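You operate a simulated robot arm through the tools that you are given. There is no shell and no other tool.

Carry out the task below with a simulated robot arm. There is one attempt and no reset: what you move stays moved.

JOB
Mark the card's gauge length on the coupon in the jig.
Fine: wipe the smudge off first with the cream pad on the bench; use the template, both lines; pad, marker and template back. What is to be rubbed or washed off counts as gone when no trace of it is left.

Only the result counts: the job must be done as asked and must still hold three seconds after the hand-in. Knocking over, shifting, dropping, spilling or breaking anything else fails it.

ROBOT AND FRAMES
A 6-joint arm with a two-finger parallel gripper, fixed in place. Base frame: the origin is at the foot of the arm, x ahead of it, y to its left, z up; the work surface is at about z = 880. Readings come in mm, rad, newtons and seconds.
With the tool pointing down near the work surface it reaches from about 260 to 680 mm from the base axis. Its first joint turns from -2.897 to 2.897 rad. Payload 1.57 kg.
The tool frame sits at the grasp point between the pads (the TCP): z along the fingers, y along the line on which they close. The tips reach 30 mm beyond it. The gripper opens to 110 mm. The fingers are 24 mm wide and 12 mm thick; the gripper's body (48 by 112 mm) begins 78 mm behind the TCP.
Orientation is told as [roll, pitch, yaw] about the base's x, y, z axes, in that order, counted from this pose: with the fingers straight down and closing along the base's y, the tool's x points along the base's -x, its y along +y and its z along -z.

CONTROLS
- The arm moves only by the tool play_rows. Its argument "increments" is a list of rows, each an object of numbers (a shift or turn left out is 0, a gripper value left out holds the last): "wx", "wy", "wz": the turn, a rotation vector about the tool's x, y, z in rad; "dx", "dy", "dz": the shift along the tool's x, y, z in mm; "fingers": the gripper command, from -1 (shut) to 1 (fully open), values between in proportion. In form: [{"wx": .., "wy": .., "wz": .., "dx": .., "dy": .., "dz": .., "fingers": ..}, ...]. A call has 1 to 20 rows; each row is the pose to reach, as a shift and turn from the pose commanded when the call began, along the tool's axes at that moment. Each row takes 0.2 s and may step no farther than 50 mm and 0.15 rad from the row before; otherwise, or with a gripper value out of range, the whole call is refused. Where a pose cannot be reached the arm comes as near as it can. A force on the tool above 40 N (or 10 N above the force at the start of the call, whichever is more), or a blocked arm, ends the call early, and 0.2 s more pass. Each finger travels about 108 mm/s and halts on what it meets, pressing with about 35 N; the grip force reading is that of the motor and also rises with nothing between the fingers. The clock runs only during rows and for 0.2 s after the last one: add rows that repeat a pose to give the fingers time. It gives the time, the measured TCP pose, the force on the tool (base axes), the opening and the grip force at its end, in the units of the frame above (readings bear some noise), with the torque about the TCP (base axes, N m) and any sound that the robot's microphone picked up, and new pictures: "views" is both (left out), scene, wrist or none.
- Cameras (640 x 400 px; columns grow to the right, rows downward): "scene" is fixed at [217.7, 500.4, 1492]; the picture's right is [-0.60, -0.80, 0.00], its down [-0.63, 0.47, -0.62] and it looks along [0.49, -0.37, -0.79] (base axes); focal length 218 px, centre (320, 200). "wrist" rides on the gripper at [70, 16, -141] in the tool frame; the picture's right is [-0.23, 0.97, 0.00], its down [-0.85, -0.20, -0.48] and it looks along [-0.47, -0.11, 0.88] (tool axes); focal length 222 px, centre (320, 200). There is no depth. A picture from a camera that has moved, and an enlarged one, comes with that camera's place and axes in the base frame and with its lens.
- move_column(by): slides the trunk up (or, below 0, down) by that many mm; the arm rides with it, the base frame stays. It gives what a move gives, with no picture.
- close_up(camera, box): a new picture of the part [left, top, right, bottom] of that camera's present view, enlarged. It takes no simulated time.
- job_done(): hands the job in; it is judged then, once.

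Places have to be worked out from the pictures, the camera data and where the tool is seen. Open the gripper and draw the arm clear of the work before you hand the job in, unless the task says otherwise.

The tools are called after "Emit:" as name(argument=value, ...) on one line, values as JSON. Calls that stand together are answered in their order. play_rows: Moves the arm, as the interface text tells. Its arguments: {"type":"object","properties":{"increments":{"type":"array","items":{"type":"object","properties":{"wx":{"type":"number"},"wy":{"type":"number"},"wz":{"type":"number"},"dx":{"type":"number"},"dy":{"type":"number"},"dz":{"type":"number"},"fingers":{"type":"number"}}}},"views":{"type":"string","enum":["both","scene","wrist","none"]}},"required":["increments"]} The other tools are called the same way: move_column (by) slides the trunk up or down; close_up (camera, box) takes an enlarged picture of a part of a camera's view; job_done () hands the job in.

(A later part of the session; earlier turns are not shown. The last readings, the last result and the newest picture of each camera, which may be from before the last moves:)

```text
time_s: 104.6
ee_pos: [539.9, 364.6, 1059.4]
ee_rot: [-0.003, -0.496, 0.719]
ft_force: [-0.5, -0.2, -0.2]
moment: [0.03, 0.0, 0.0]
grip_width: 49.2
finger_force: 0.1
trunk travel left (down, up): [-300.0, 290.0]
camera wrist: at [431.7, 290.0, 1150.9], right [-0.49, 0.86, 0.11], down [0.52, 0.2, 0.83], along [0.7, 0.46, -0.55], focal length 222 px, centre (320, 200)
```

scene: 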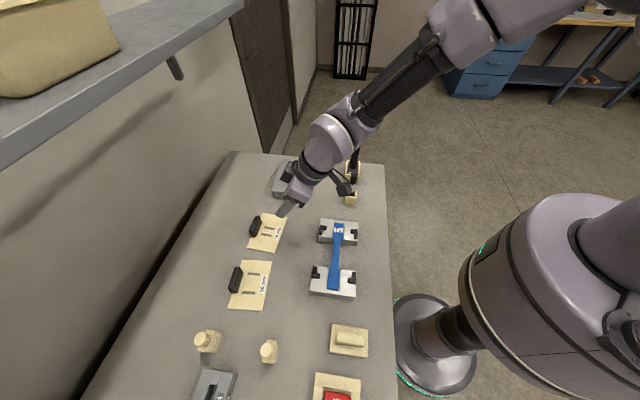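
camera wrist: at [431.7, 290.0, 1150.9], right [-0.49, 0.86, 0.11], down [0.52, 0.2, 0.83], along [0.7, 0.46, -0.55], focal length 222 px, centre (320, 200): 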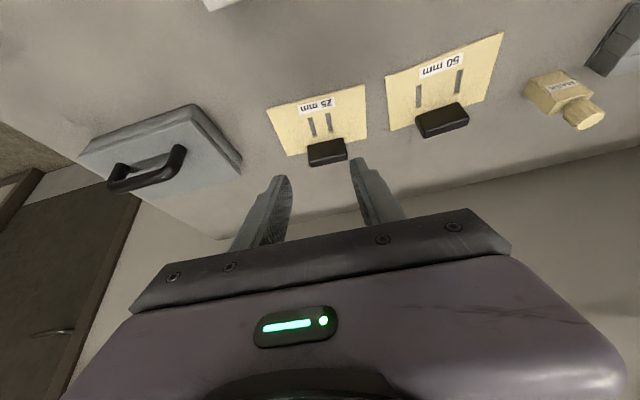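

The tilt of 0.5 rad works here. I open to 80 mm and extend to hover over the template handle (s≈751, t≈−128, z≈985).

Emit:
play_rows(increments=[{"fingers": 0.45, "dx": -16, "dy": 1, "dz": 30}, {"fingers": 0.45, "dx": -32, "dy": 2, "dz": 60}, {"fingers": 0.45, "dx": -47, "dy": 2.5, "dz": 90}, {"fingers": 0.45, "dx": -62.4, "dy": 3.2, "dz": 118.8}, {"fingers": 0.45, "dx": -62.4, "dy": 3.2, "dz": 118.8}], views="both")

Emit:
close_up(camera="wrist", box=[240, 80, 400, 180])

Emit:
close_up(camera="scene", box=[220, 190, 300, 250])

```text
time_s: 105.8
ee_pos: [619.6, 438.4, 985.0]
ee_rot: [-0.004, -0.498, 0.72]
ft_force: [0.4, -0.3, -0.3]
moment: [0.0, 0.0, 0.0]
grip_width: 79.9
finger_force: 0.1
trunk travel left (down, up): [-300.0, 290.0]
camera wrist: at [512.6, 364.9, 1076.1], right [-0.49, 0.86, 0.11], down [0.52, 0.2, 0.83], along [0.7, 0.46, -0.55], focal length 222 px, centre (320, 200)
```

scene: 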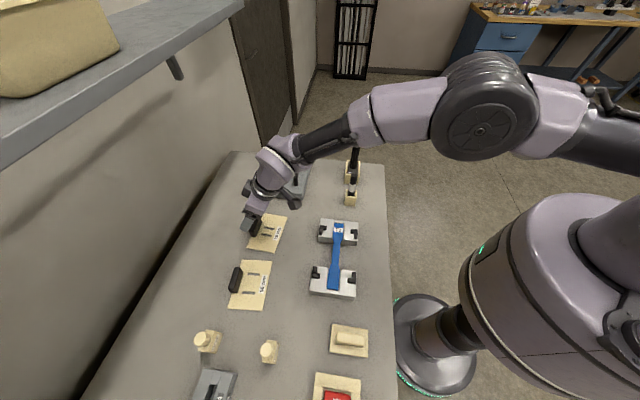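
wrist: 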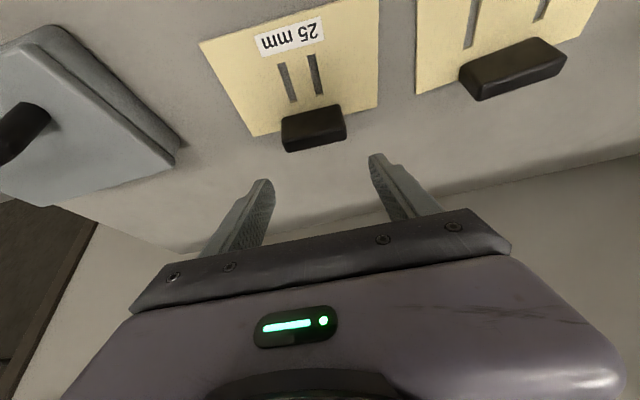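

```text
4.00 times, centred on (320, 130) of wrist
camera zoom: at [512.6, 364.9, 1076.1], right [-0.49, 0.86, 0.11], down [0.52, 0.2, 0.83], along [0.7, 0.46, -0.55], focal length 888 px, centre (320, 480)
```

zoom: 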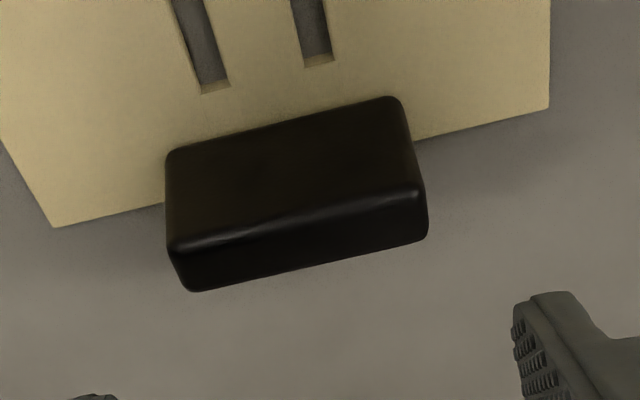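

```text
6.67 times, centred on (260, 220) of scene
camera zoom: at [217.7, 500.4, 1492.0], right [-0.6, -0.8, 0.0], down [-0.63, 0.47, -0.62], along [0.49, -0.37, -0.79], focal length 1453 px, centre (720, 67)
```

zoom: 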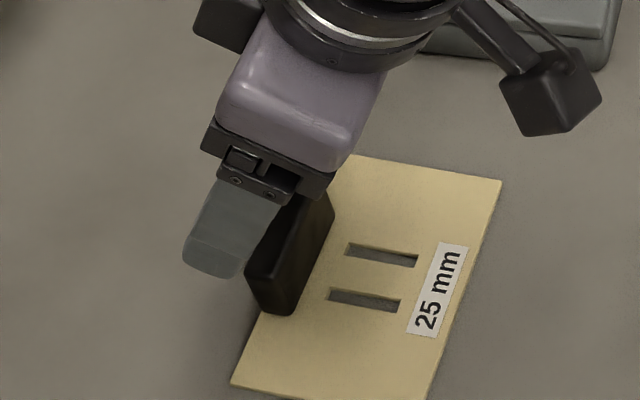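

The handle is aligned with the hand (its near face 4.6 mm ahead of the TCP, ends at ±29 mm). I descend vertically in two stages alongside its ends.

Emit:
play_rows(increments=[{"dx": 7, "dz": 14.6, "dy": 0.4}, {"dx": 14, "dz": 29, "dy": 0.4}, {"dx": 20, "dz": 40.5, "dy": 0.4}, {"dx": 20, "dz": 40.5, "dy": 0.4}], views="both")

Emit:
close_up(camera="wrist", box=[240, 100, 400, 200])

Emit:
close_up(camera="scene", box=[220, 190, 300, 250])

```text
time_s: 106.8
ee_pos: [622.6, 439.9, 940.2]
ee_rot: [-0.002, -0.498, 0.72]
ft_force: [-0.8, 0.0, 0.5]
moment: [0.0, -0.01, 0.02]
grip_width: 79.8
finger_force: 0.1
trunk travel left (down, up): [-300.0, 290.0]
camera wrist: at [514.3, 366.1, 1031.0], right [-0.49, 0.86, 0.11], down [0.52, 0.2, 0.83], along [0.7, 0.46, -0.55], focal length 222 px, centre (320, 200)
```

scene: 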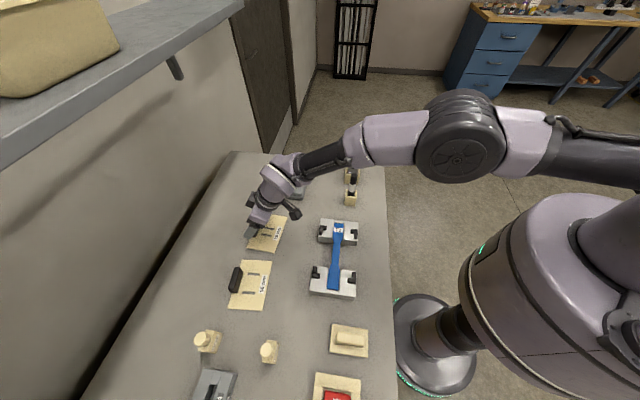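
wrist: 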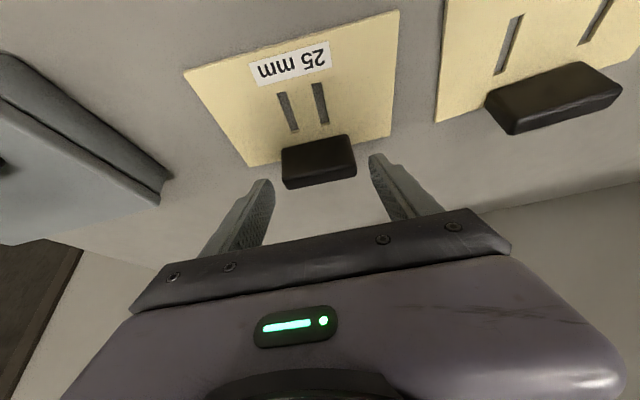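

```text
4.00 times, centred on (320, 150) of wrist
camera zoom: at [514.3, 366.1, 1031.0], right [-0.49, 0.86, 0.11], down [0.52, 0.2, 0.83], along [0.7, 0.46, -0.55], focal length 888 px, centre (320, 400)
```

zoom: 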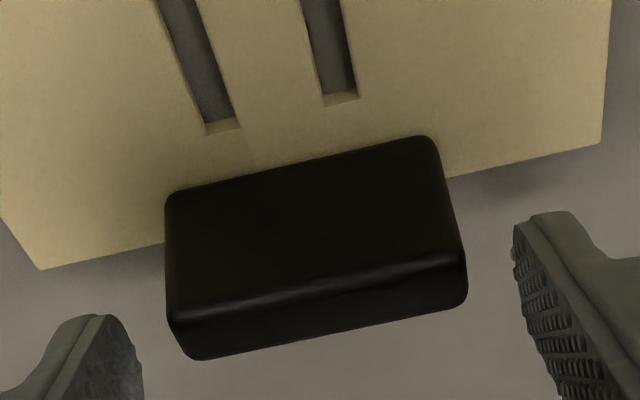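

```text
6.67 times, centred on (260, 220) of scene
camera zoom: at [217.7, 500.4, 1492.0], right [-0.6, -0.8, 0.0], down [-0.63, 0.47, -0.62], along [0.49, -0.37, -0.79], focal length 1453 px, centre (720, 67)
```

zoom: 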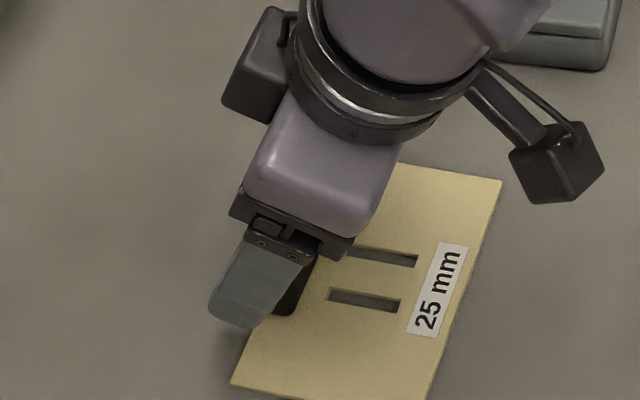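

The fingers straddle the handle's ends. I go down another 18 mm so the tips are about 6 mm above the plate.

Emit:
play_rows(increments=[{"dx": 4.3, "dz": 7.9}, {"dx": 8.6, "dz": 15.8}, {"dx": 8.6, "dz": 15.8}], views="both")

Emit:
close_up(camera="wrist", box=[240, 120, 400, 220])

Emit:
close_up(camera="scene", box=[220, 190, 300, 250])

```text
time_s: 107.6
ee_pos: [623.8, 440.0, 923.1]
ee_rot: [-0.004, -0.498, 0.722]
ft_force: [0.7, -0.2, 0.3]
moment: [-0.02, 0.02, 0.03]
grip_width: 79.9
finger_force: 0.0
trunk travel left (down, up): [-300.0, 290.0]
camera wrist: at [515.3, 366.5, 1012.9], right [-0.49, 0.86, 0.11], down [0.52, 0.2, 0.83], along [0.7, 0.46, -0.55], focal length 222 px, centre (320, 200)
```

scene: 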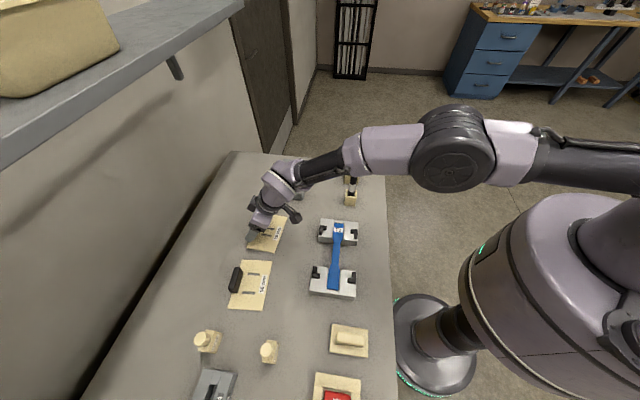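
wrist: 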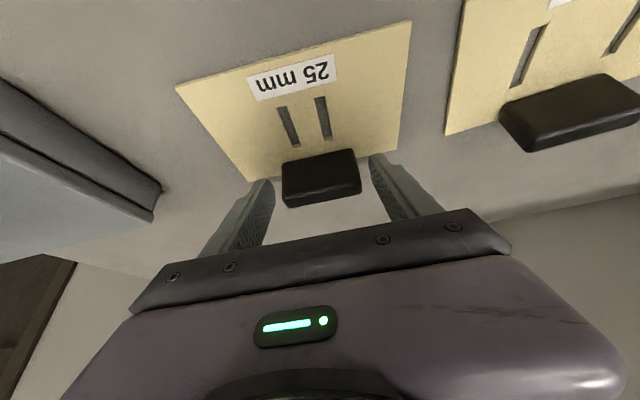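

```text
4.00 times, centred on (320, 170) of wrist
camera zoom: at [515.3, 366.5, 1012.9], right [-0.49, 0.86, 0.11], down [0.52, 0.2, 0.83], along [0.7, 0.46, -0.55], focal length 888 px, centre (320, 320)
```

zoom: 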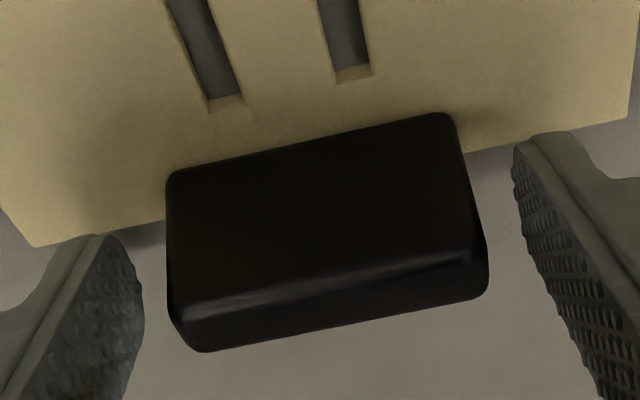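

```text
6.67 times, centred on (260, 220) of scene
camera zoom: at [217.7, 500.4, 1492.0], right [-0.6, -0.8, 0.0], down [-0.63, 0.47, -0.62], along [0.49, -0.37, -0.79], focal length 1453 px, centre (720, 67)
```

zoom: 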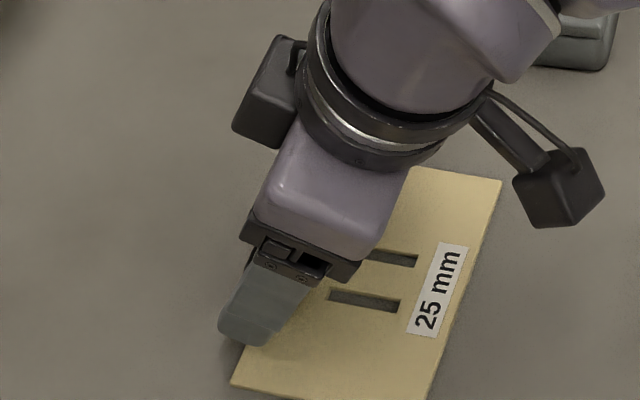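

The fingers are well placed on both ends. I lower 2 mm more and close on the handle.

Emit:
play_rows(increments=[{"dx": 0.96, "dz": 1.76, "fingers": 0.3}, {"dx": 0.96, "dz": 1.76, "fingers": 0.15}, {"dx": 0.96, "dz": 1.76, "fingers": 0.05}, {"dx": 0.96, "dz": 1.76, "fingers": -1}, {"dx": 0.96, "dz": 1.76, "fingers": -1}, {"dx": 0.96, "dz": 1.76, "fingers": -1}], views="none")

```text
time_s: 109.0
ee_pos: [624.2, 441.4, 921.9]
ee_rot: [-0.002, -0.497, 0.721]
ft_force: [-0.3, 0.4, 1.4]
moment: [0.06, -0.01, 0.02]
grip_width: 58.7
finger_force: 34.6
trunk travel left (down, up): [-300.0, 290.0]
```

Gripped at 58.7 mm. I lift 25 mm and check that the plate stays level.

Emit:
play_rows(increments=[{"dx": -2.4, "dz": -4.4}, {"dx": -6, "dz": -11}, {"dx": -12, "dz": -22}, {"dx": -12, "dz": -22}], views="both")

Emit:
close_up(camera="scene", box=[220, 180, 316, 260])

Emit:
close_up(camera="wrist", box=[160, 20, 480, 220])

```text
time_s: 110.0
ee_pos: [623.1, 440.6, 946.1]
ee_rot: [-0.004, -0.497, 0.72]
ft_force: [0.5, -0.9, -0.3]
moment: [-0.01, -0.01, 0.03]
grip_width: 58.7
finger_force: 35.2
trunk travel left (down, up): [-300.0, 290.0]
camera wrist: at [514.9, 366.0, 1036.8], right [-0.49, 0.86, 0.11], down [0.52, 0.2, 0.83], along [0.7, 0.46, -0.55], focal length 222 px, centre (320, 200)
```

scene: 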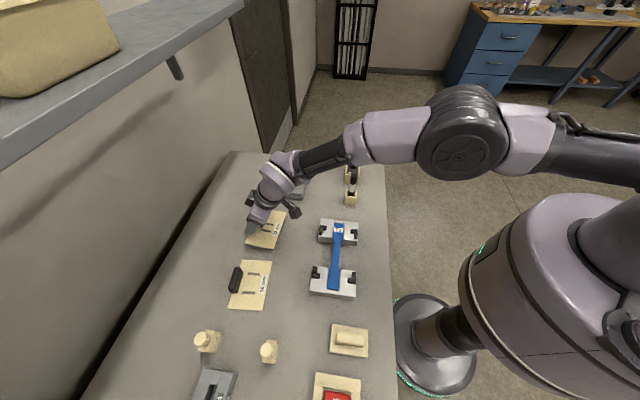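
wrist: 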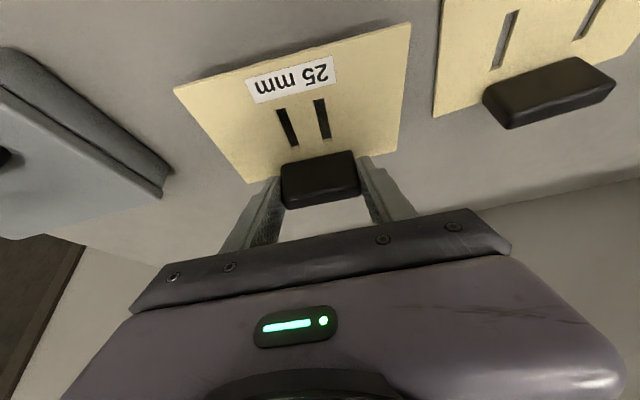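

```text
5.00 times, centred on (268, 220) of scene
camera zoom: at [217.7, 500.4, 1492.0], right [-0.6, -0.8, 0.0], down [-0.63, 0.47, -0.62], along [0.49, -0.37, -0.79], focal length 1090 px, centre (580, 100)
```

zoom: 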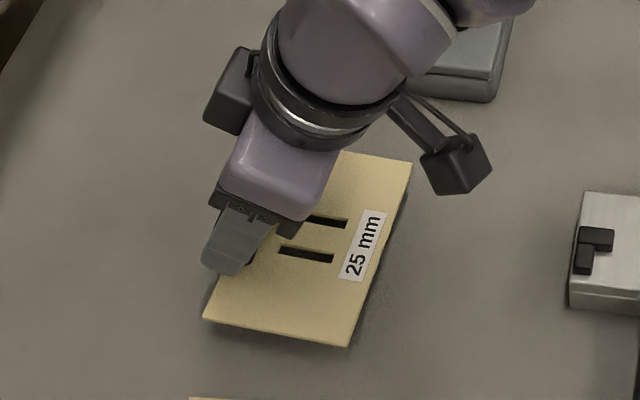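

```text
2.00 times, centred on (320, 120) of wrist
camera zoom: at [514.9, 366.0, 1036.8], right [-0.49, 0.86, 0.11], down [0.52, 0.2, 0.83], along [0.7, 0.46, -0.55], focal length 444 px, centre (320, 360)
```

zoom: 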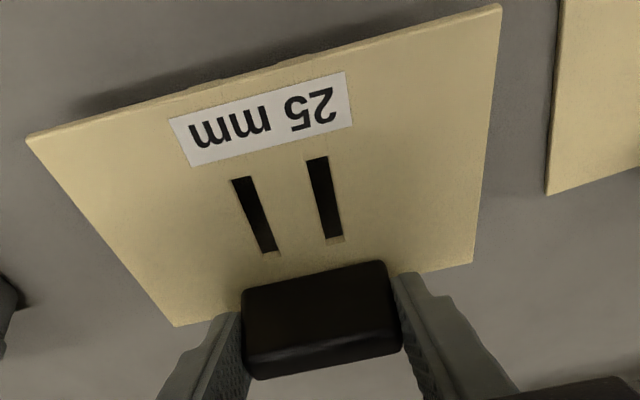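

The template is held level. Its centre sits 29.5 mm inward of the TCP, and the jig's L-stops centre on (s 498.4, t −70.0) with about 92×135 mm inside. I raise it and carry it over the jig, turning it square to the jig.

Emit:
play_rows(increments=[{"dx": -9.5, "dz": -17.5}, {"dx": -19.1, "dz": -35.1}, {"dx": 14.3, "dy": 7.4, "dz": -53.3}, {"dx": 47.6, "dy": 14.8, "dz": -71.4, "wx": -0.0078, "wz": -0.0143}, {"dx": 81, "dy": 22.3, "dz": -89.6, "wx": -0.0155, "wz": -0.0286}, {"dx": 114.4, "dy": 29.7, "dz": -107.7, "wx": -0.0233, "wz": -0.0428}, {"dx": 147.7, "dy": 37.1, "dz": -125.9, "wx": -0.031, "wz": -0.0571}, {"dx": 181.1, "dy": 44.5, "dz": -144, "wx": -0.031, "wz": -0.0571}, {"dx": 181.1, "dy": 44.5, "dz": -144, "wx": -0.031, "wz": -0.0571}], views="both")

Emit:
close_up(camera="wrist", box=[160, 20, 480, 220])

Emit:
close_up(camera="scene", box=[280, 200, 400, 300])

```text
time_s: 112.0
ee_pos: [417.3, 324.9, 983.1]
ee_rot: [0.044, -0.434, 0.779]
ft_force: [0.1, -1.4, -0.5]
moment: [0.03, -0.04, 0.03]
grip_width: 58.8
finger_force: 35.2
out of reach, approached as far as the arm can: row 6, 8
trunk travel left (down, up): [-300.0, 290.0]
camera wrist: at [322.7, 244.4, 1081.5], right [-0.55, 0.82, 0.14], down [0.57, 0.25, 0.79], along [0.61, 0.51, -0.6], focal length 222 px, centre (320, 200)
```

scene: 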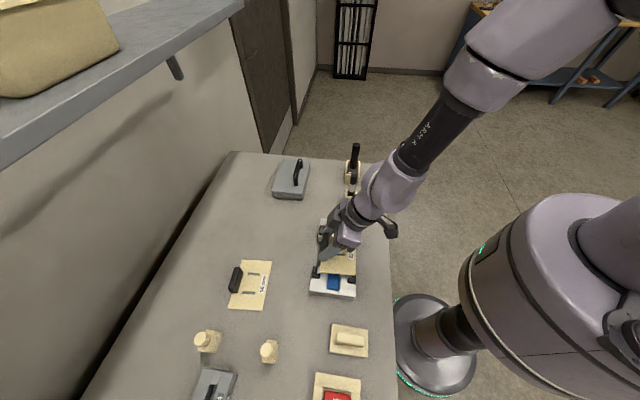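
wrist: 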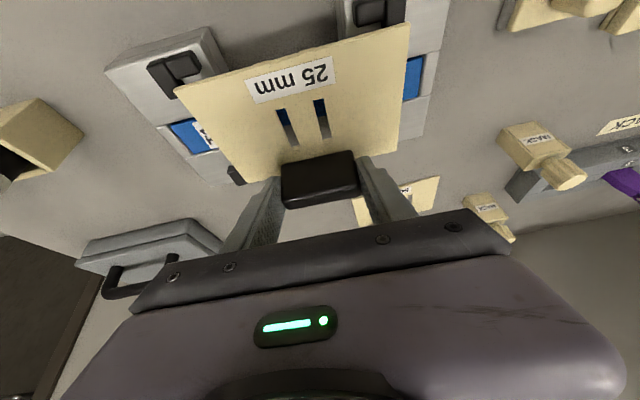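

```text
2.00 times, centred on (320, 120) of wrist
camera zoom: at [322.7, 244.4, 1081.5], right [-0.55, 0.82, 0.14], down [0.57, 0.25, 0.79], along [0.61, 0.51, -0.6], focal length 444 px, centre (320, 360)
```

zoom: 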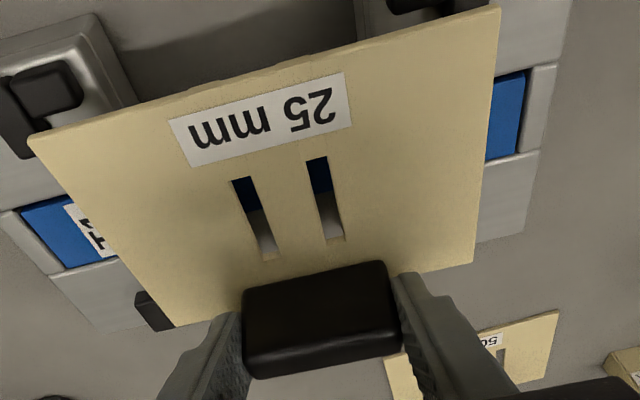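

```text
4.00 times, centred on (340, 250) of scene
camera zoom: at [217.7, 500.4, 1492.0], right [-0.6, -0.8, 0.0], down [-0.63, 0.47, -0.62], along [0.49, -0.37, -0.79], focal length 872 px, centre (240, 0)
```

zoom: 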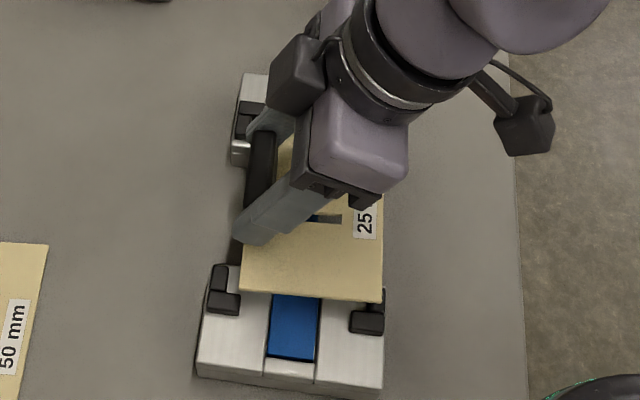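

The arm cannot hold the 0.5 rad tilt at this low, close position, so the plate is slightly tilted now. I raise the hand 150 mm to regain the exact orientation; afterwards I will lower the column instead.

Emit:
play_rows(increments=[{"dx": -19, "dz": -35}, {"dx": -38, "dz": -70}, {"dx": -57, "dz": -105}, {"dx": -71.7, "dz": -131.8}, {"dx": -71.7, "dz": -131.8}], views="wrist")

```text
time_s: 113.2
ee_pos: [420.6, 324.9, 1136.2]
ee_rot: [-0.003, -0.497, 0.785]
ft_force: [0.1, -0.6, -0.5]
moment: [0.0, 0.01, 0.03]
grip_width: 58.7
finger_force: 35.2
out of reach, approached as far as the arm can: row 3, 4
trunk travel left (down, up): [-300.0, 290.0]
camera wrist: at [318.3, 244.0, 1226.0], right [-0.55, 0.83, 0.11], down [0.51, 0.23, 0.83], along [0.66, 0.51, -0.55], focal length 222 px, centre (320, 200)
```

wrist: 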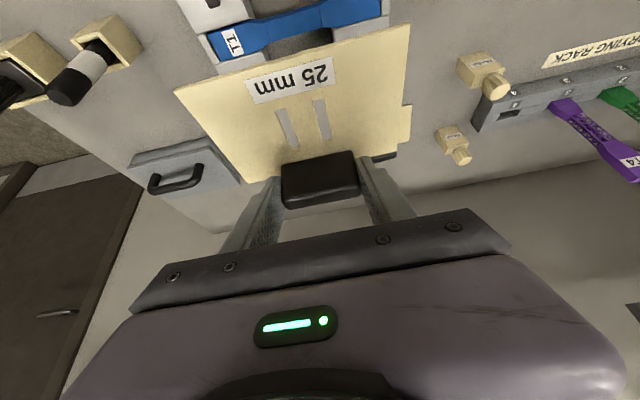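

Orientation is restored at z=1136. I raise another 50 mm and then lower the column 200 mm, which brings the hand back down with a flatter forearm.

Emit:
play_rows(increments=[{"dx": -12, "dz": -22}, {"dx": -23.9, "dz": -43.9}, {"dx": -23.9, "dz": -43.9}, {"dx": -23.9, "dz": -43.9}], views="none")

Emit:
move_column(by=-100)

```text
time_s: 114.2
ee_pos: [421.9, 324.5, 1184.7]
ee_rot: [-0.004, -0.496, 0.785]
ft_force: [-0.4, 1.2, -0.5]
moment: [-0.04, -0.03, 0.02]
grip_width: 59.0
finger_force: 35.0
trunk travel left (down, up): [-300.0, 290.0]
```

```text
time_s: 115.6
ee_pos: [421.8, 324.3, 1084.5]
ee_rot: [-0.004, -0.497, 0.787]
ft_force: [-0.3, 0.5, -1.7]
moment: [0.01, -0.01, 0.01]
grip_width: 58.9
finger_force: 34.7
trunk travel left (down, up): [-200.0, 390.0]
```

The column move works cleanly. I lower it a further 95 mm, leaving the plate ~25 mm above the stops.

Emit:
move_column(by=-95)

Emit:
play_rows(increments=[{"dz": 0}], views="both")

Emit:
close_up(camera="wrist", box=[160, 20, 480, 220])

Emit:
close_up(camera="scene", box=[290, 220, 390, 310])

```text
time_s: 116.8
ee_pos: [421.5, 323.3, 990.6]
ee_rot: [-0.005, -0.497, 0.785]
ft_force: [-0.1, -0.3, 0.0]
moment: [0.01, 0.01, -0.05]
grip_width: 59.1
finger_force: 34.9
trunk travel left (down, up): [-105.0, 485.0]
```

```text
time_s: 117.2
ee_pos: [421.2, 323.3, 990.4]
ee_rot: [-0.004, -0.497, 0.784]
ft_force: [0.3, -0.3, -1.7]
moment: [0.03, 0.04, 0.0]
grip_width: 58.8
finger_force: 34.7
trunk travel left (down, up): [-105.0, 485.0]
camera wrist: at [318.2, 243.6, 1080.9], right [-0.55, 0.83, 0.11], down [0.51, 0.23, 0.83], along [0.66, 0.51, -0.55], focal length 222 px, centre (320, 200)
```

scene: 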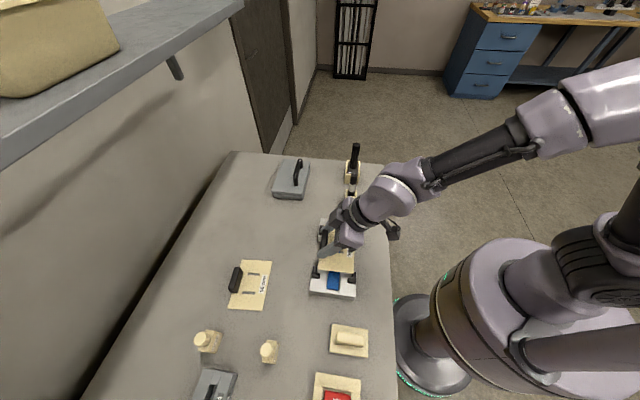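
wrist: 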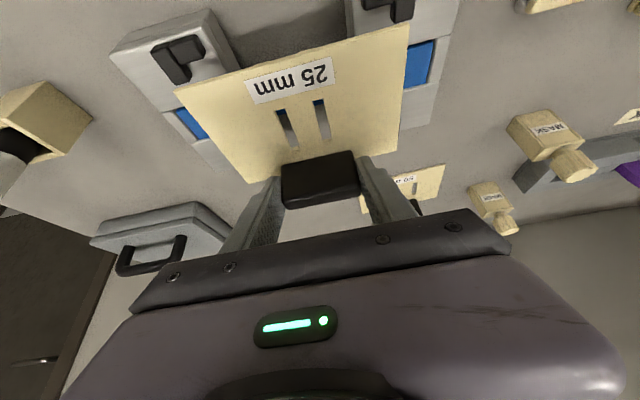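

```text
2.00 times, centred on (320, 120) of wrist
camera zoom: at [318.2, 243.6, 1080.9], right [-0.55, 0.83, 0.11], down [0.51, 0.23, 0.83], along [0.66, 0.51, -0.55], focal length 444 px, centre (320, 360)
```

zoom: 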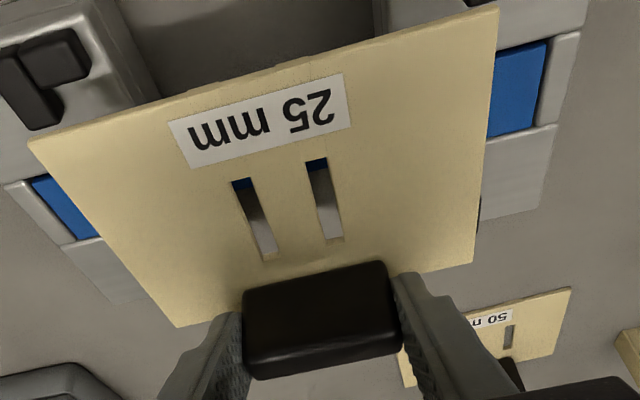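

```text
4.44 times, centred on (340, 265) of scene
camera zoom: at [217.7, 500.4, 1492.0], right [-0.6, -0.8, 0.0], down [-0.63, 0.47, -0.62], along [0.49, -0.37, -0.79], focal length 969 px, centre (231, -89)
```

zoom: 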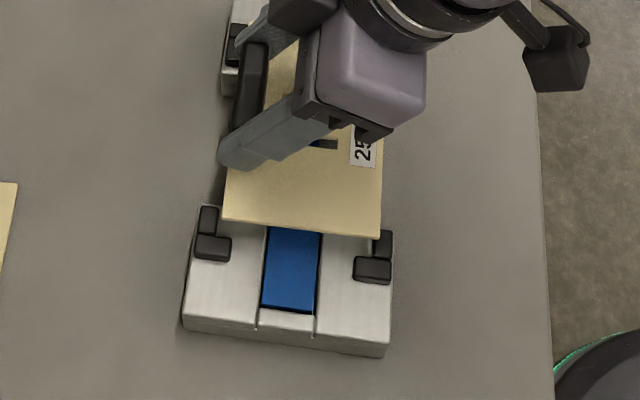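

The plate hovers ~25 mm above the stops. I zoom on its corners against the L-stops to refine the alignment.

Emit:
close_up(camera="wrist", box=[140, 20, 220, 80])

Emit:
close_up(camera="wrist", box=[360, 0, 440, 60])

Emit:
close_up(camera="scene", box=[326, 255, 390, 295])

Emit:
close_up(camera="scene", box=[300, 250, 364, 290])

```text
6.67 times, centred on (180, 50) of wrist
camera zoom: at [318.2, 243.6, 1080.9], right [-0.55, 0.83, 0.11], down [0.51, 0.23, 0.83], along [0.66, 0.51, -0.55], focal length 1481 px, centre (1253, 1200)
```

zoom: 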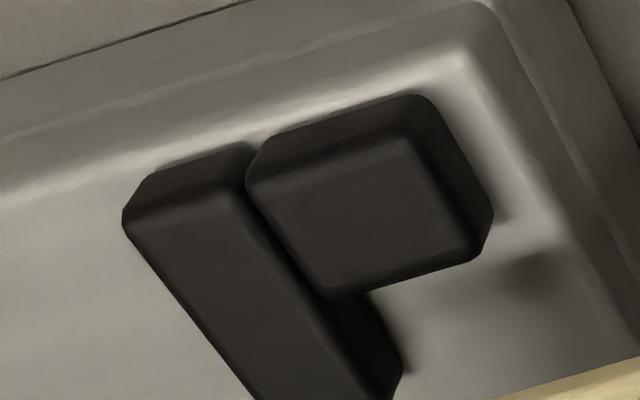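

```text
6.67 times, centred on (400, 30) of wrist
camera zoom: at [318.2, 243.6, 1080.9], right [-0.55, 0.83, 0.11], down [0.51, 0.23, 0.83], along [0.66, 0.51, -0.55], focal length 1481 px, centre (-213, 1333)
```

zoom: 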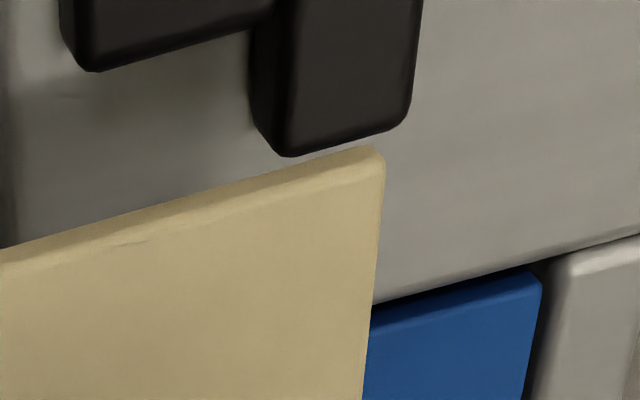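

```text
10.00 times, centred on (358, 275) of scene
camera zoom: at [217.7, 500.4, 1492.0], right [-0.6, -0.8, 0.0], down [-0.63, 0.47, -0.62], along [0.49, -0.37, -0.79], focal length 2180 px, centre (-60, -550)
```

zoom: 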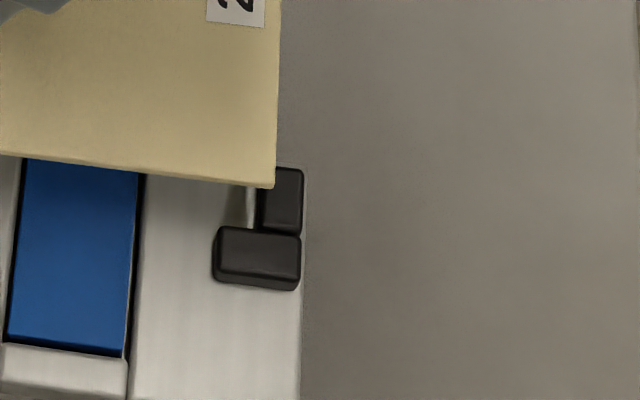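

```text
10.00 times, centred on (332, 270) of scene
camera zoom: at [217.7, 500.4, 1492.0], right [-0.6, -0.8, 0.0], down [-0.63, 0.47, -0.62], along [0.49, -0.37, -0.79], focal length 2180 px, centre (200, -500)
```

zoom: 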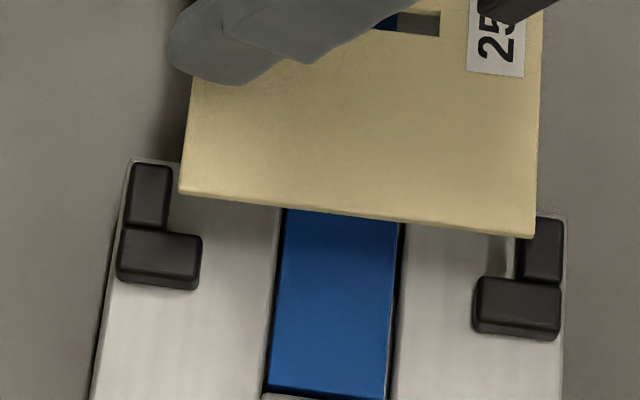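

Both views agree the plate should shift about 2.5 mm outward and 1.2 mm towards −t; rotation matches. I apply that and lower to just above the stops for a re-check.

Emit:
play_rows(increments=[{"dx": -2.2, "dz": 1.2, "dy": -1.2}, {"dx": 3, "dz": 11, "dy": -1.2}, {"dx": 8.3, "dz": 20.5, "dy": -1.2}, {"dx": 8.3, "dz": 20.5, "dy": -1.2}, {"dx": 8.3, "dz": 20.5, "dy": -1.2}], views="both")

Emit:
close_up(camera="wrist", box=[140, 30, 220, 90])

Emit:
close_up(camera="wrist", box=[360, 0, 440, 60])

Emit:
close_up(camera="scene", box=[300, 250, 364, 290])

```text
time_s: 118.5
ee_pos: [424.7, 324.5, 970.6]
ee_rot: [-0.003, -0.496, 0.787]
ft_force: [0.0, -0.4, -0.9]
moment: [0.0, 0.01, 0.01]
grip_width: 58.8
finger_force: 35.9
trunk travel left (down, up): [-105.0, 485.0]
camera wrist: at [320.5, 244.4, 1059.7], right [-0.55, 0.83, 0.11], down [0.51, 0.23, 0.83], along [0.66, 0.51, -0.55], focal length 222 px, centre (320, 200)
```

scene: 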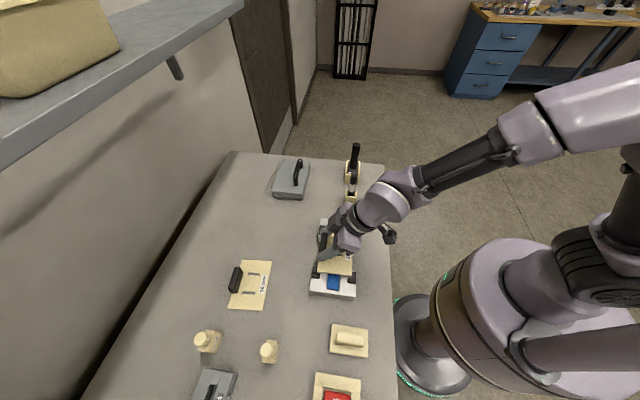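
wrist: 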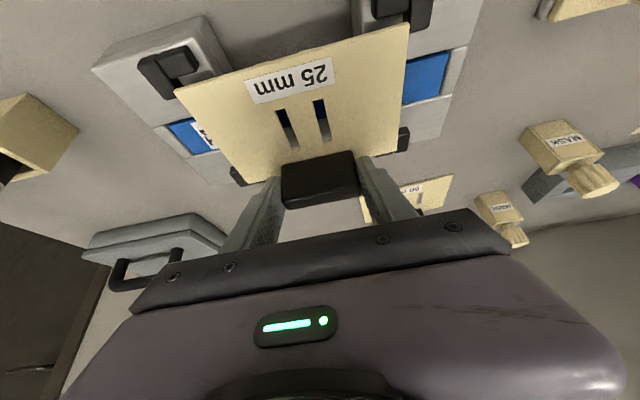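

```text
6.67 times, centred on (180, 60) of wrist
camera zoom: at [320.5, 244.4, 1059.7], right [-0.55, 0.83, 0.11], down [0.51, 0.23, 0.83], along [0.66, 0.51, -0.55], focal length 1481 px, centre (1253, 1133)
```

zoom: 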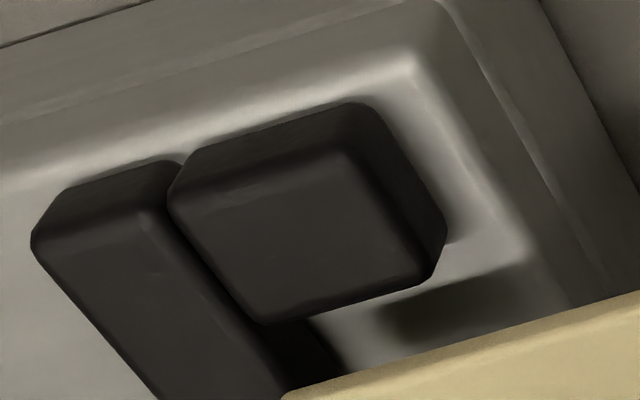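

```text
6.67 times, centred on (400, 30) of wrist
camera zoom: at [320.5, 244.4, 1059.7], right [-0.55, 0.83, 0.11], down [0.51, 0.23, 0.83], along [0.66, 0.51, -0.55], focal length 1481 px, centre (-213, 1333)
```

zoom: 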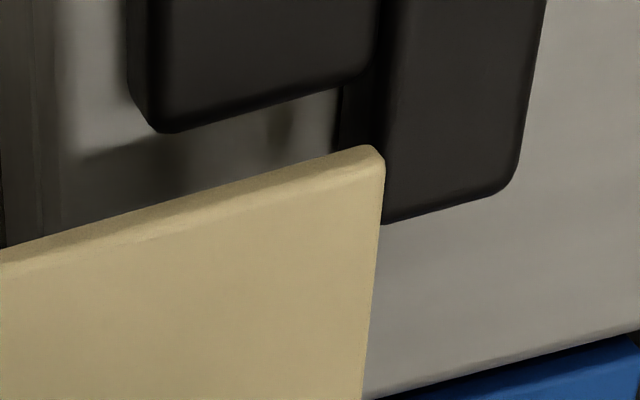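

```text
10.00 times, centred on (332, 270) of scene
camera zoom: at [217.7, 500.4, 1492.0], right [-0.6, -0.8, 0.0], down [-0.63, 0.47, -0.62], along [0.49, -0.37, -0.79], focal length 2180 px, centre (200, -500)
```

zoom: 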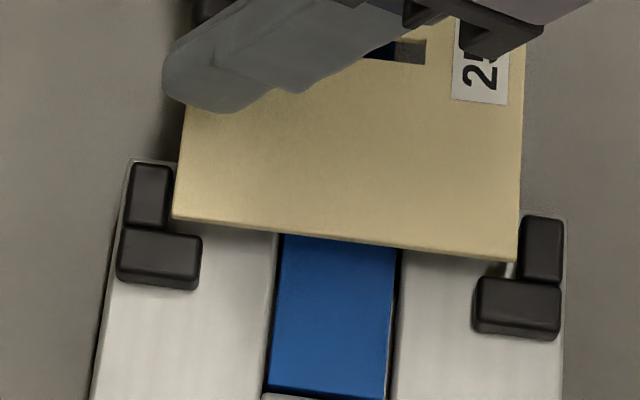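

Centred to within about 0.5 mm now. I take out a ~0.5° residual rotation and lower in small steps, watching the force for any catching on the stops.

Emit:
play_rows(increments=[{"wx": 0.0043, "wz": 0.0079, "dx": 0.95, "dz": 1.75}, {"wx": 0.0043, "wz": 0.0079, "dx": 1.9, "dz": 3.5}, {"wx": 0.0043, "wz": 0.0079, "dx": 1.9, "dz": 3.5}], views="none")

Emit:
play_rows(increments=[{"dx": 0.95, "dz": 1.75}, {"dx": 1.43, "dz": 2.63}, {"dx": 1.43, "dz": 2.63}], views="scene")

Emit:
close_up(camera="scene", box=[300, 250, 364, 290])

```text
time_s: 119.2
ee_pos: [425.8, 325.2, 964.9]
ee_rot: [-0.004, -0.499, 0.777]
ft_force: [0.5, -0.8, -0.4]
moment: [-0.02, 0.01, -0.01]
grip_width: 58.7
finger_force: 35.4
trunk travel left (down, up): [-105.0, 485.0]
```

```text
time_s: 120.0
ee_pos: [424.5, 324.5, 961.4]
ee_rot: [-0.003, -0.499, 0.776]
ft_force: [0.1, -0.5, 0.0]
moment: [-0.02, 0.01, -0.02]
grip_width: 58.6
finger_force: 34.8
trunk travel left (down, up): [-105.0, 485.0]
```

scene: 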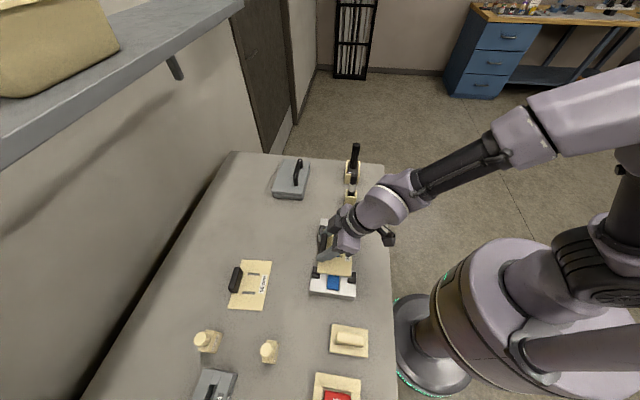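

```text
10.00 times, centred on (332, 270) of scene
camera zoom: at [217.7, 500.4, 1492.0], right [-0.6, -0.8, 0.0], down [-0.63, 0.47, -0.62], along [0.49, -0.37, -0.79], focal length 2180 px, centre (200, -500)
```

zoom: 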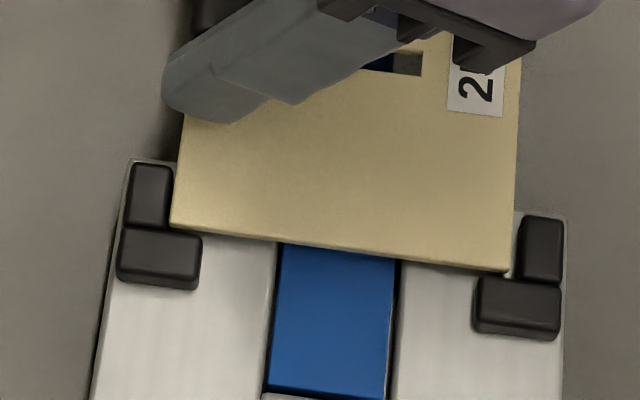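

No catching; the plate is inside the stops. I lower further in 1.5 mm steps until it rests.

Emit:
play_rows(increments=[{"dx": 0.35, "dz": 0.66}, {"dx": 0.72, "dz": 1.32}, {"dx": 0.72, "dz": 1.32}], views="none")

Emit:
play_rows(increments=[{"dx": 0.35, "dz": 0.66}, {"dx": 0.72, "dz": 1.32}, {"dx": 0.72, "dz": 1.32}], views="none")

```text
time_s: 120.8
ee_pos: [424.6, 325.2, 959.5]
ee_rot: [-0.004, -0.498, 0.776]
ft_force: [0.3, 0.0, -0.7]
moment: [-0.02, -0.01, 0.02]
grip_width: 58.7
finger_force: 35.4
trunk travel left (down, up): [-105.0, 485.0]
```

```text
time_s: 121.7
ee_pos: [424.9, 326.2, 958.7]
ee_rot: [-0.004, -0.499, 0.777]
ft_force: [0.6, -0.9, -0.3]
moment: [0.04, -0.02, 0.01]
grip_width: 58.8
finger_force: 34.5
trunk travel left (down, up): [-105.0, 485.0]
```

No contact yet at z≈958.5; I continue down 1.5 mm.

Emit:
play_rows(increments=[{"dx": 0.35, "dz": 0.66}, {"dx": 0.72, "dz": 1.32}, {"dx": 0.72, "dz": 1.32}], views="none")

```text
time_s: 122.5
ee_pos: [423.5, 324.4, 957.1]
ee_rot: [-0.004, -0.499, 0.776]
ft_force: [-0.6, 0.3, -0.2]
moment: [-0.01, 0.02, 0.0]
grip_width: 59.1
finger_force: 35.3
trunk travel left (down, up): [-105.0, 485.0]
```

Still free at 957; another 1.5 mm.

Emit:
play_rows(increments=[{"dx": 0.35, "dz": 0.66}, {"dx": 0.72, "dz": 1.32}, {"dx": 0.72, "dz": 1.32}], views="both")

Emit:
close_up(camera="scene", box=[300, 250, 364, 290])

Emit:
close_up(camera="wrist", box=[140, 30, 440, 220])

```text
time_s: 123.2
ee_pos: [424.6, 324.9, 955.3]
ee_rot: [-0.004, -0.498, 0.778]
ft_force: [0.7, -1.1, 0.0]
moment: [0.02, 0.0, 0.01]
grip_width: 58.9
finger_force: 35.1
trunk travel left (down, up): [-105.0, 485.0]
camera wrist: at [320.4, 245.2, 1046.3], right [-0.54, 0.84, 0.11], down [0.51, 0.23, 0.83], along [0.67, 0.5, -0.55], focal length 222 px, centre (320, 200)
```

scene: 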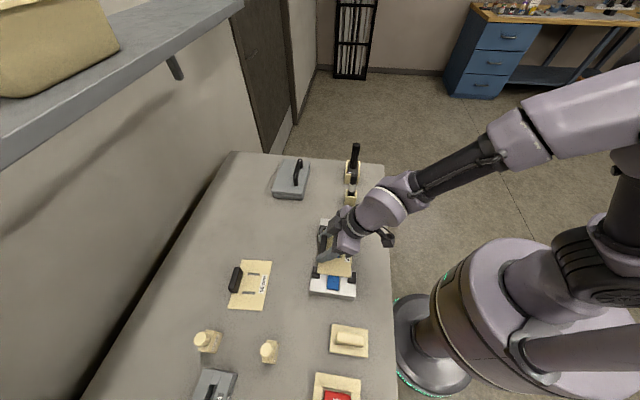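
wrist: 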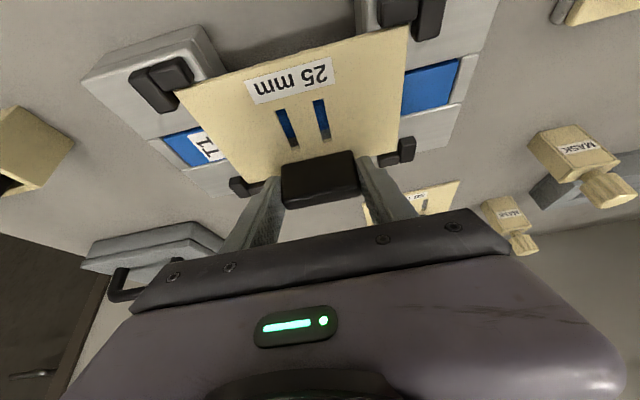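

```text
10.00 times, centred on (332, 270) of scene
camera zoom: at [217.7, 500.4, 1492.0], right [-0.6, -0.8, 0.0], down [-0.63, 0.47, -0.62], along [0.49, -0.37, -0.79], focal length 2180 px, centre (200, -500)
```

zoom: 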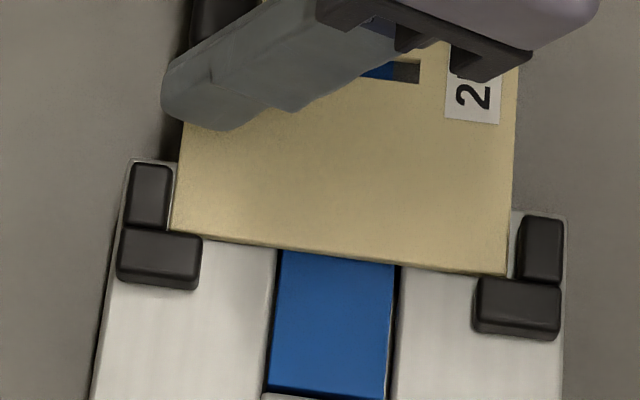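

```text
2.11 times, centred on (290, 125) of wrist
camera zoom: at [320.4, 245.2, 1046.3], right [-0.54, 0.84, 0.11], down [0.51, 0.23, 0.83], along [0.67, 0.5, -0.55], focal length 468 px, centre (383, 358)
```

zoom: 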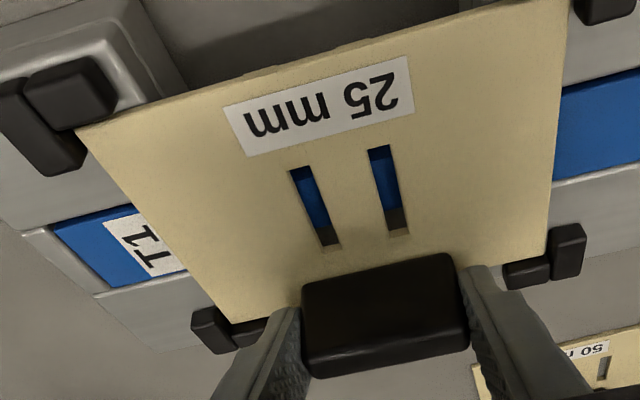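

Still no resistance at 955; the plate looks nearly seated. I go on down in small steps.

Emit:
play_rows(increments=[{"dx": 0.35, "dz": 0.66}, {"dx": 0.72, "dz": 1.32}, {"dx": 0.72, "dz": 1.32}], views="none")

```text
time_s: 124.0
ee_pos: [424.2, 325.7, 953.8]
ee_rot: [-0.003, -0.5, 0.777]
ft_force: [1.8, 3.7, 12.6]
moment: [-0.71, 0.12, 0.07]
grip_width: 58.8
finger_force: 35.3
trunk travel left (down, up): [-105.0, 485.0]
```

Contact: 12.6 N, acting at the T1-side near corner of the plate. I look at how it sits.

Emit:
close_up(camera="scene", box=[300, 250, 364, 290])

Emit:
close_up(camera="wrist", box=[140, 30, 440, 220])

Emit:
close_up(camera="scene", box=[310, 210, 374, 250])

```text
10.00 times, centred on (332, 270) of scene
camera zoom: at [217.7, 500.4, 1492.0], right [-0.6, -0.8, 0.0], down [-0.63, 0.47, -0.62], along [0.49, -0.37, -0.79], focal length 2180 px, centre (200, -500)
```

zoom: 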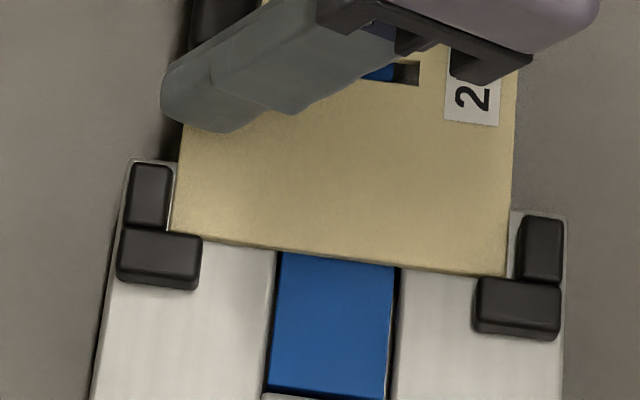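

```text
2.11 times, centred on (290, 125) of wrist
camera zoom: at [320.1, 245.3, 1045.2], right [-0.54, 0.84, 0.11], down [0.51, 0.22, 0.83], along [0.67, 0.5, -0.55], focal length 468 px, centre (383, 358)
```

zoom: 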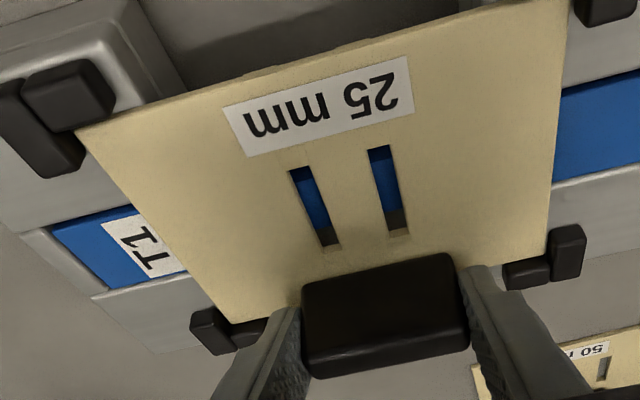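

```text
10.00 times, centred on (342, 230) of scene
camera zoom: at [217.7, 500.4, 1492.0], right [-0.6, -0.8, 0.0], down [-0.63, 0.47, -0.62], along [0.49, -0.37, -0.79], focal length 2180 px, centre (100, -100)
```

zoom: 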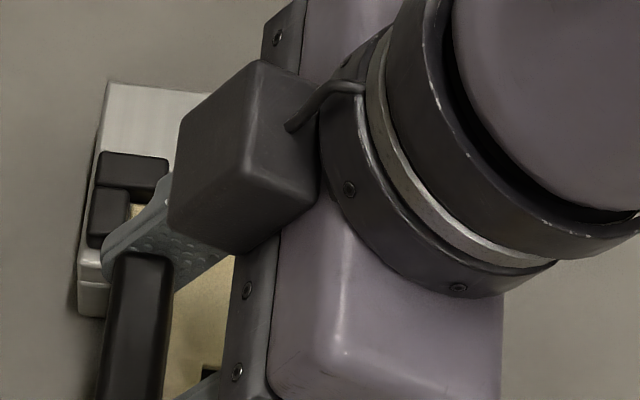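

It sits within all four stops at block level. I release the handle in small opening steps.

Emit:
play_rows(increments=[{"fingers": 0.06}, {"fingers": 0.07}, {"fingers": 0.08}, {"fingers": 0.09}, {"fingers": 0.1}, {"fingers": 0.12}, {"fingers": 0.15}, {"fingers": 0.2}, {"fingers": 0.26}, {"fingers": 0.32}, {"fingers": 0.38}, {"fingers": 0.38}], views="both")

Emit:
close_up(camera="wrist", box=[140, 30, 440, 220])

Emit:
close_up(camera="scene", box=[300, 250, 364, 290])

```text
time_s: 126.7
ee_pos: [423.9, 322.9, 953.7]
ee_rot: [-0.001, -0.498, 0.777]
ft_force: [0.8, 0.4, 0.2]
moment: [-0.03, 0.03, 0.03]
grip_width: 76.1
finger_force: 0.1
trunk travel left (down, up): [-105.0, 485.0]
camera wrist: at [320.1, 245.1, 1044.6], right [-0.54, 0.84, 0.11], down [0.51, 0.23, 0.83], along [0.67, 0.5, -0.55], focal length 222 px, centre (320, 200)
```

scene: 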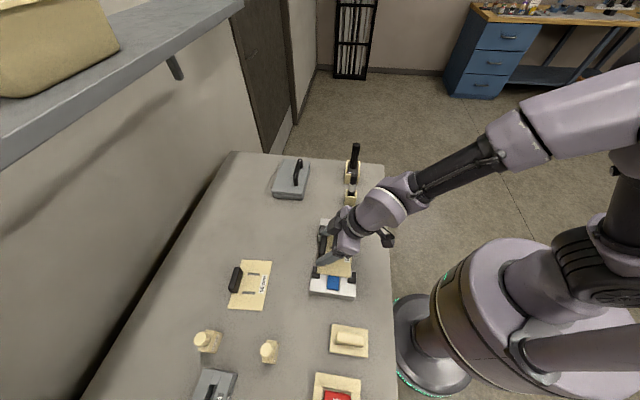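
wrist: 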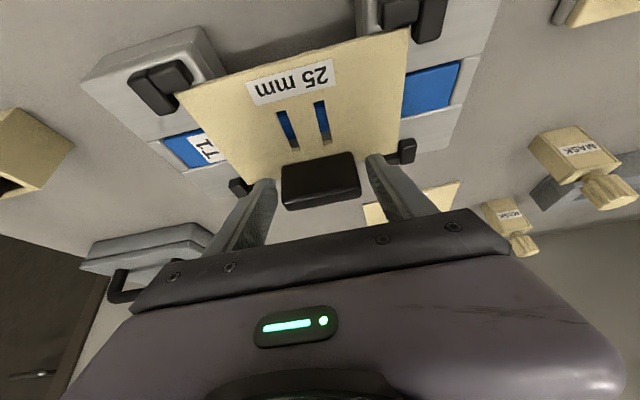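

```text
2.11 times, centred on (290, 125) of wrist
camera zoom: at [320.1, 245.1, 1044.6], right [-0.54, 0.84, 0.11], down [0.51, 0.23, 0.83], along [0.67, 0.5, -0.55], focal length 468 px, centre (383, 358)
```

zoom: 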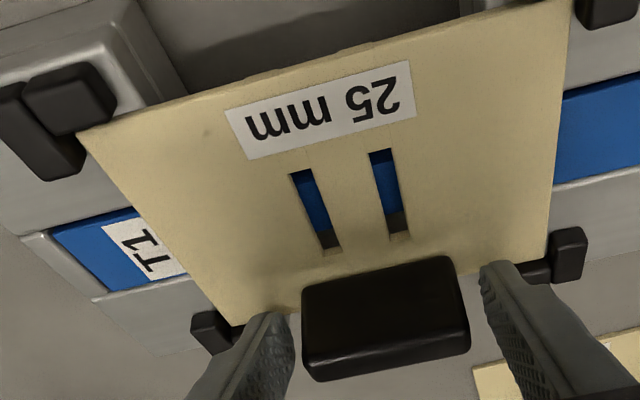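

```text
10.00 times, centred on (332, 270) of scene
camera zoom: at [217.7, 500.4, 1492.0], right [-0.6, -0.8, 0.0], down [-0.63, 0.47, -0.62], along [0.49, -0.37, -0.79], focal length 2180 px, centre (200, -500)
```

zoom: 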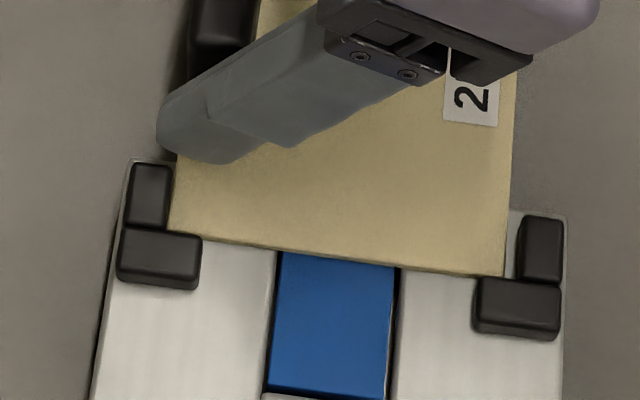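

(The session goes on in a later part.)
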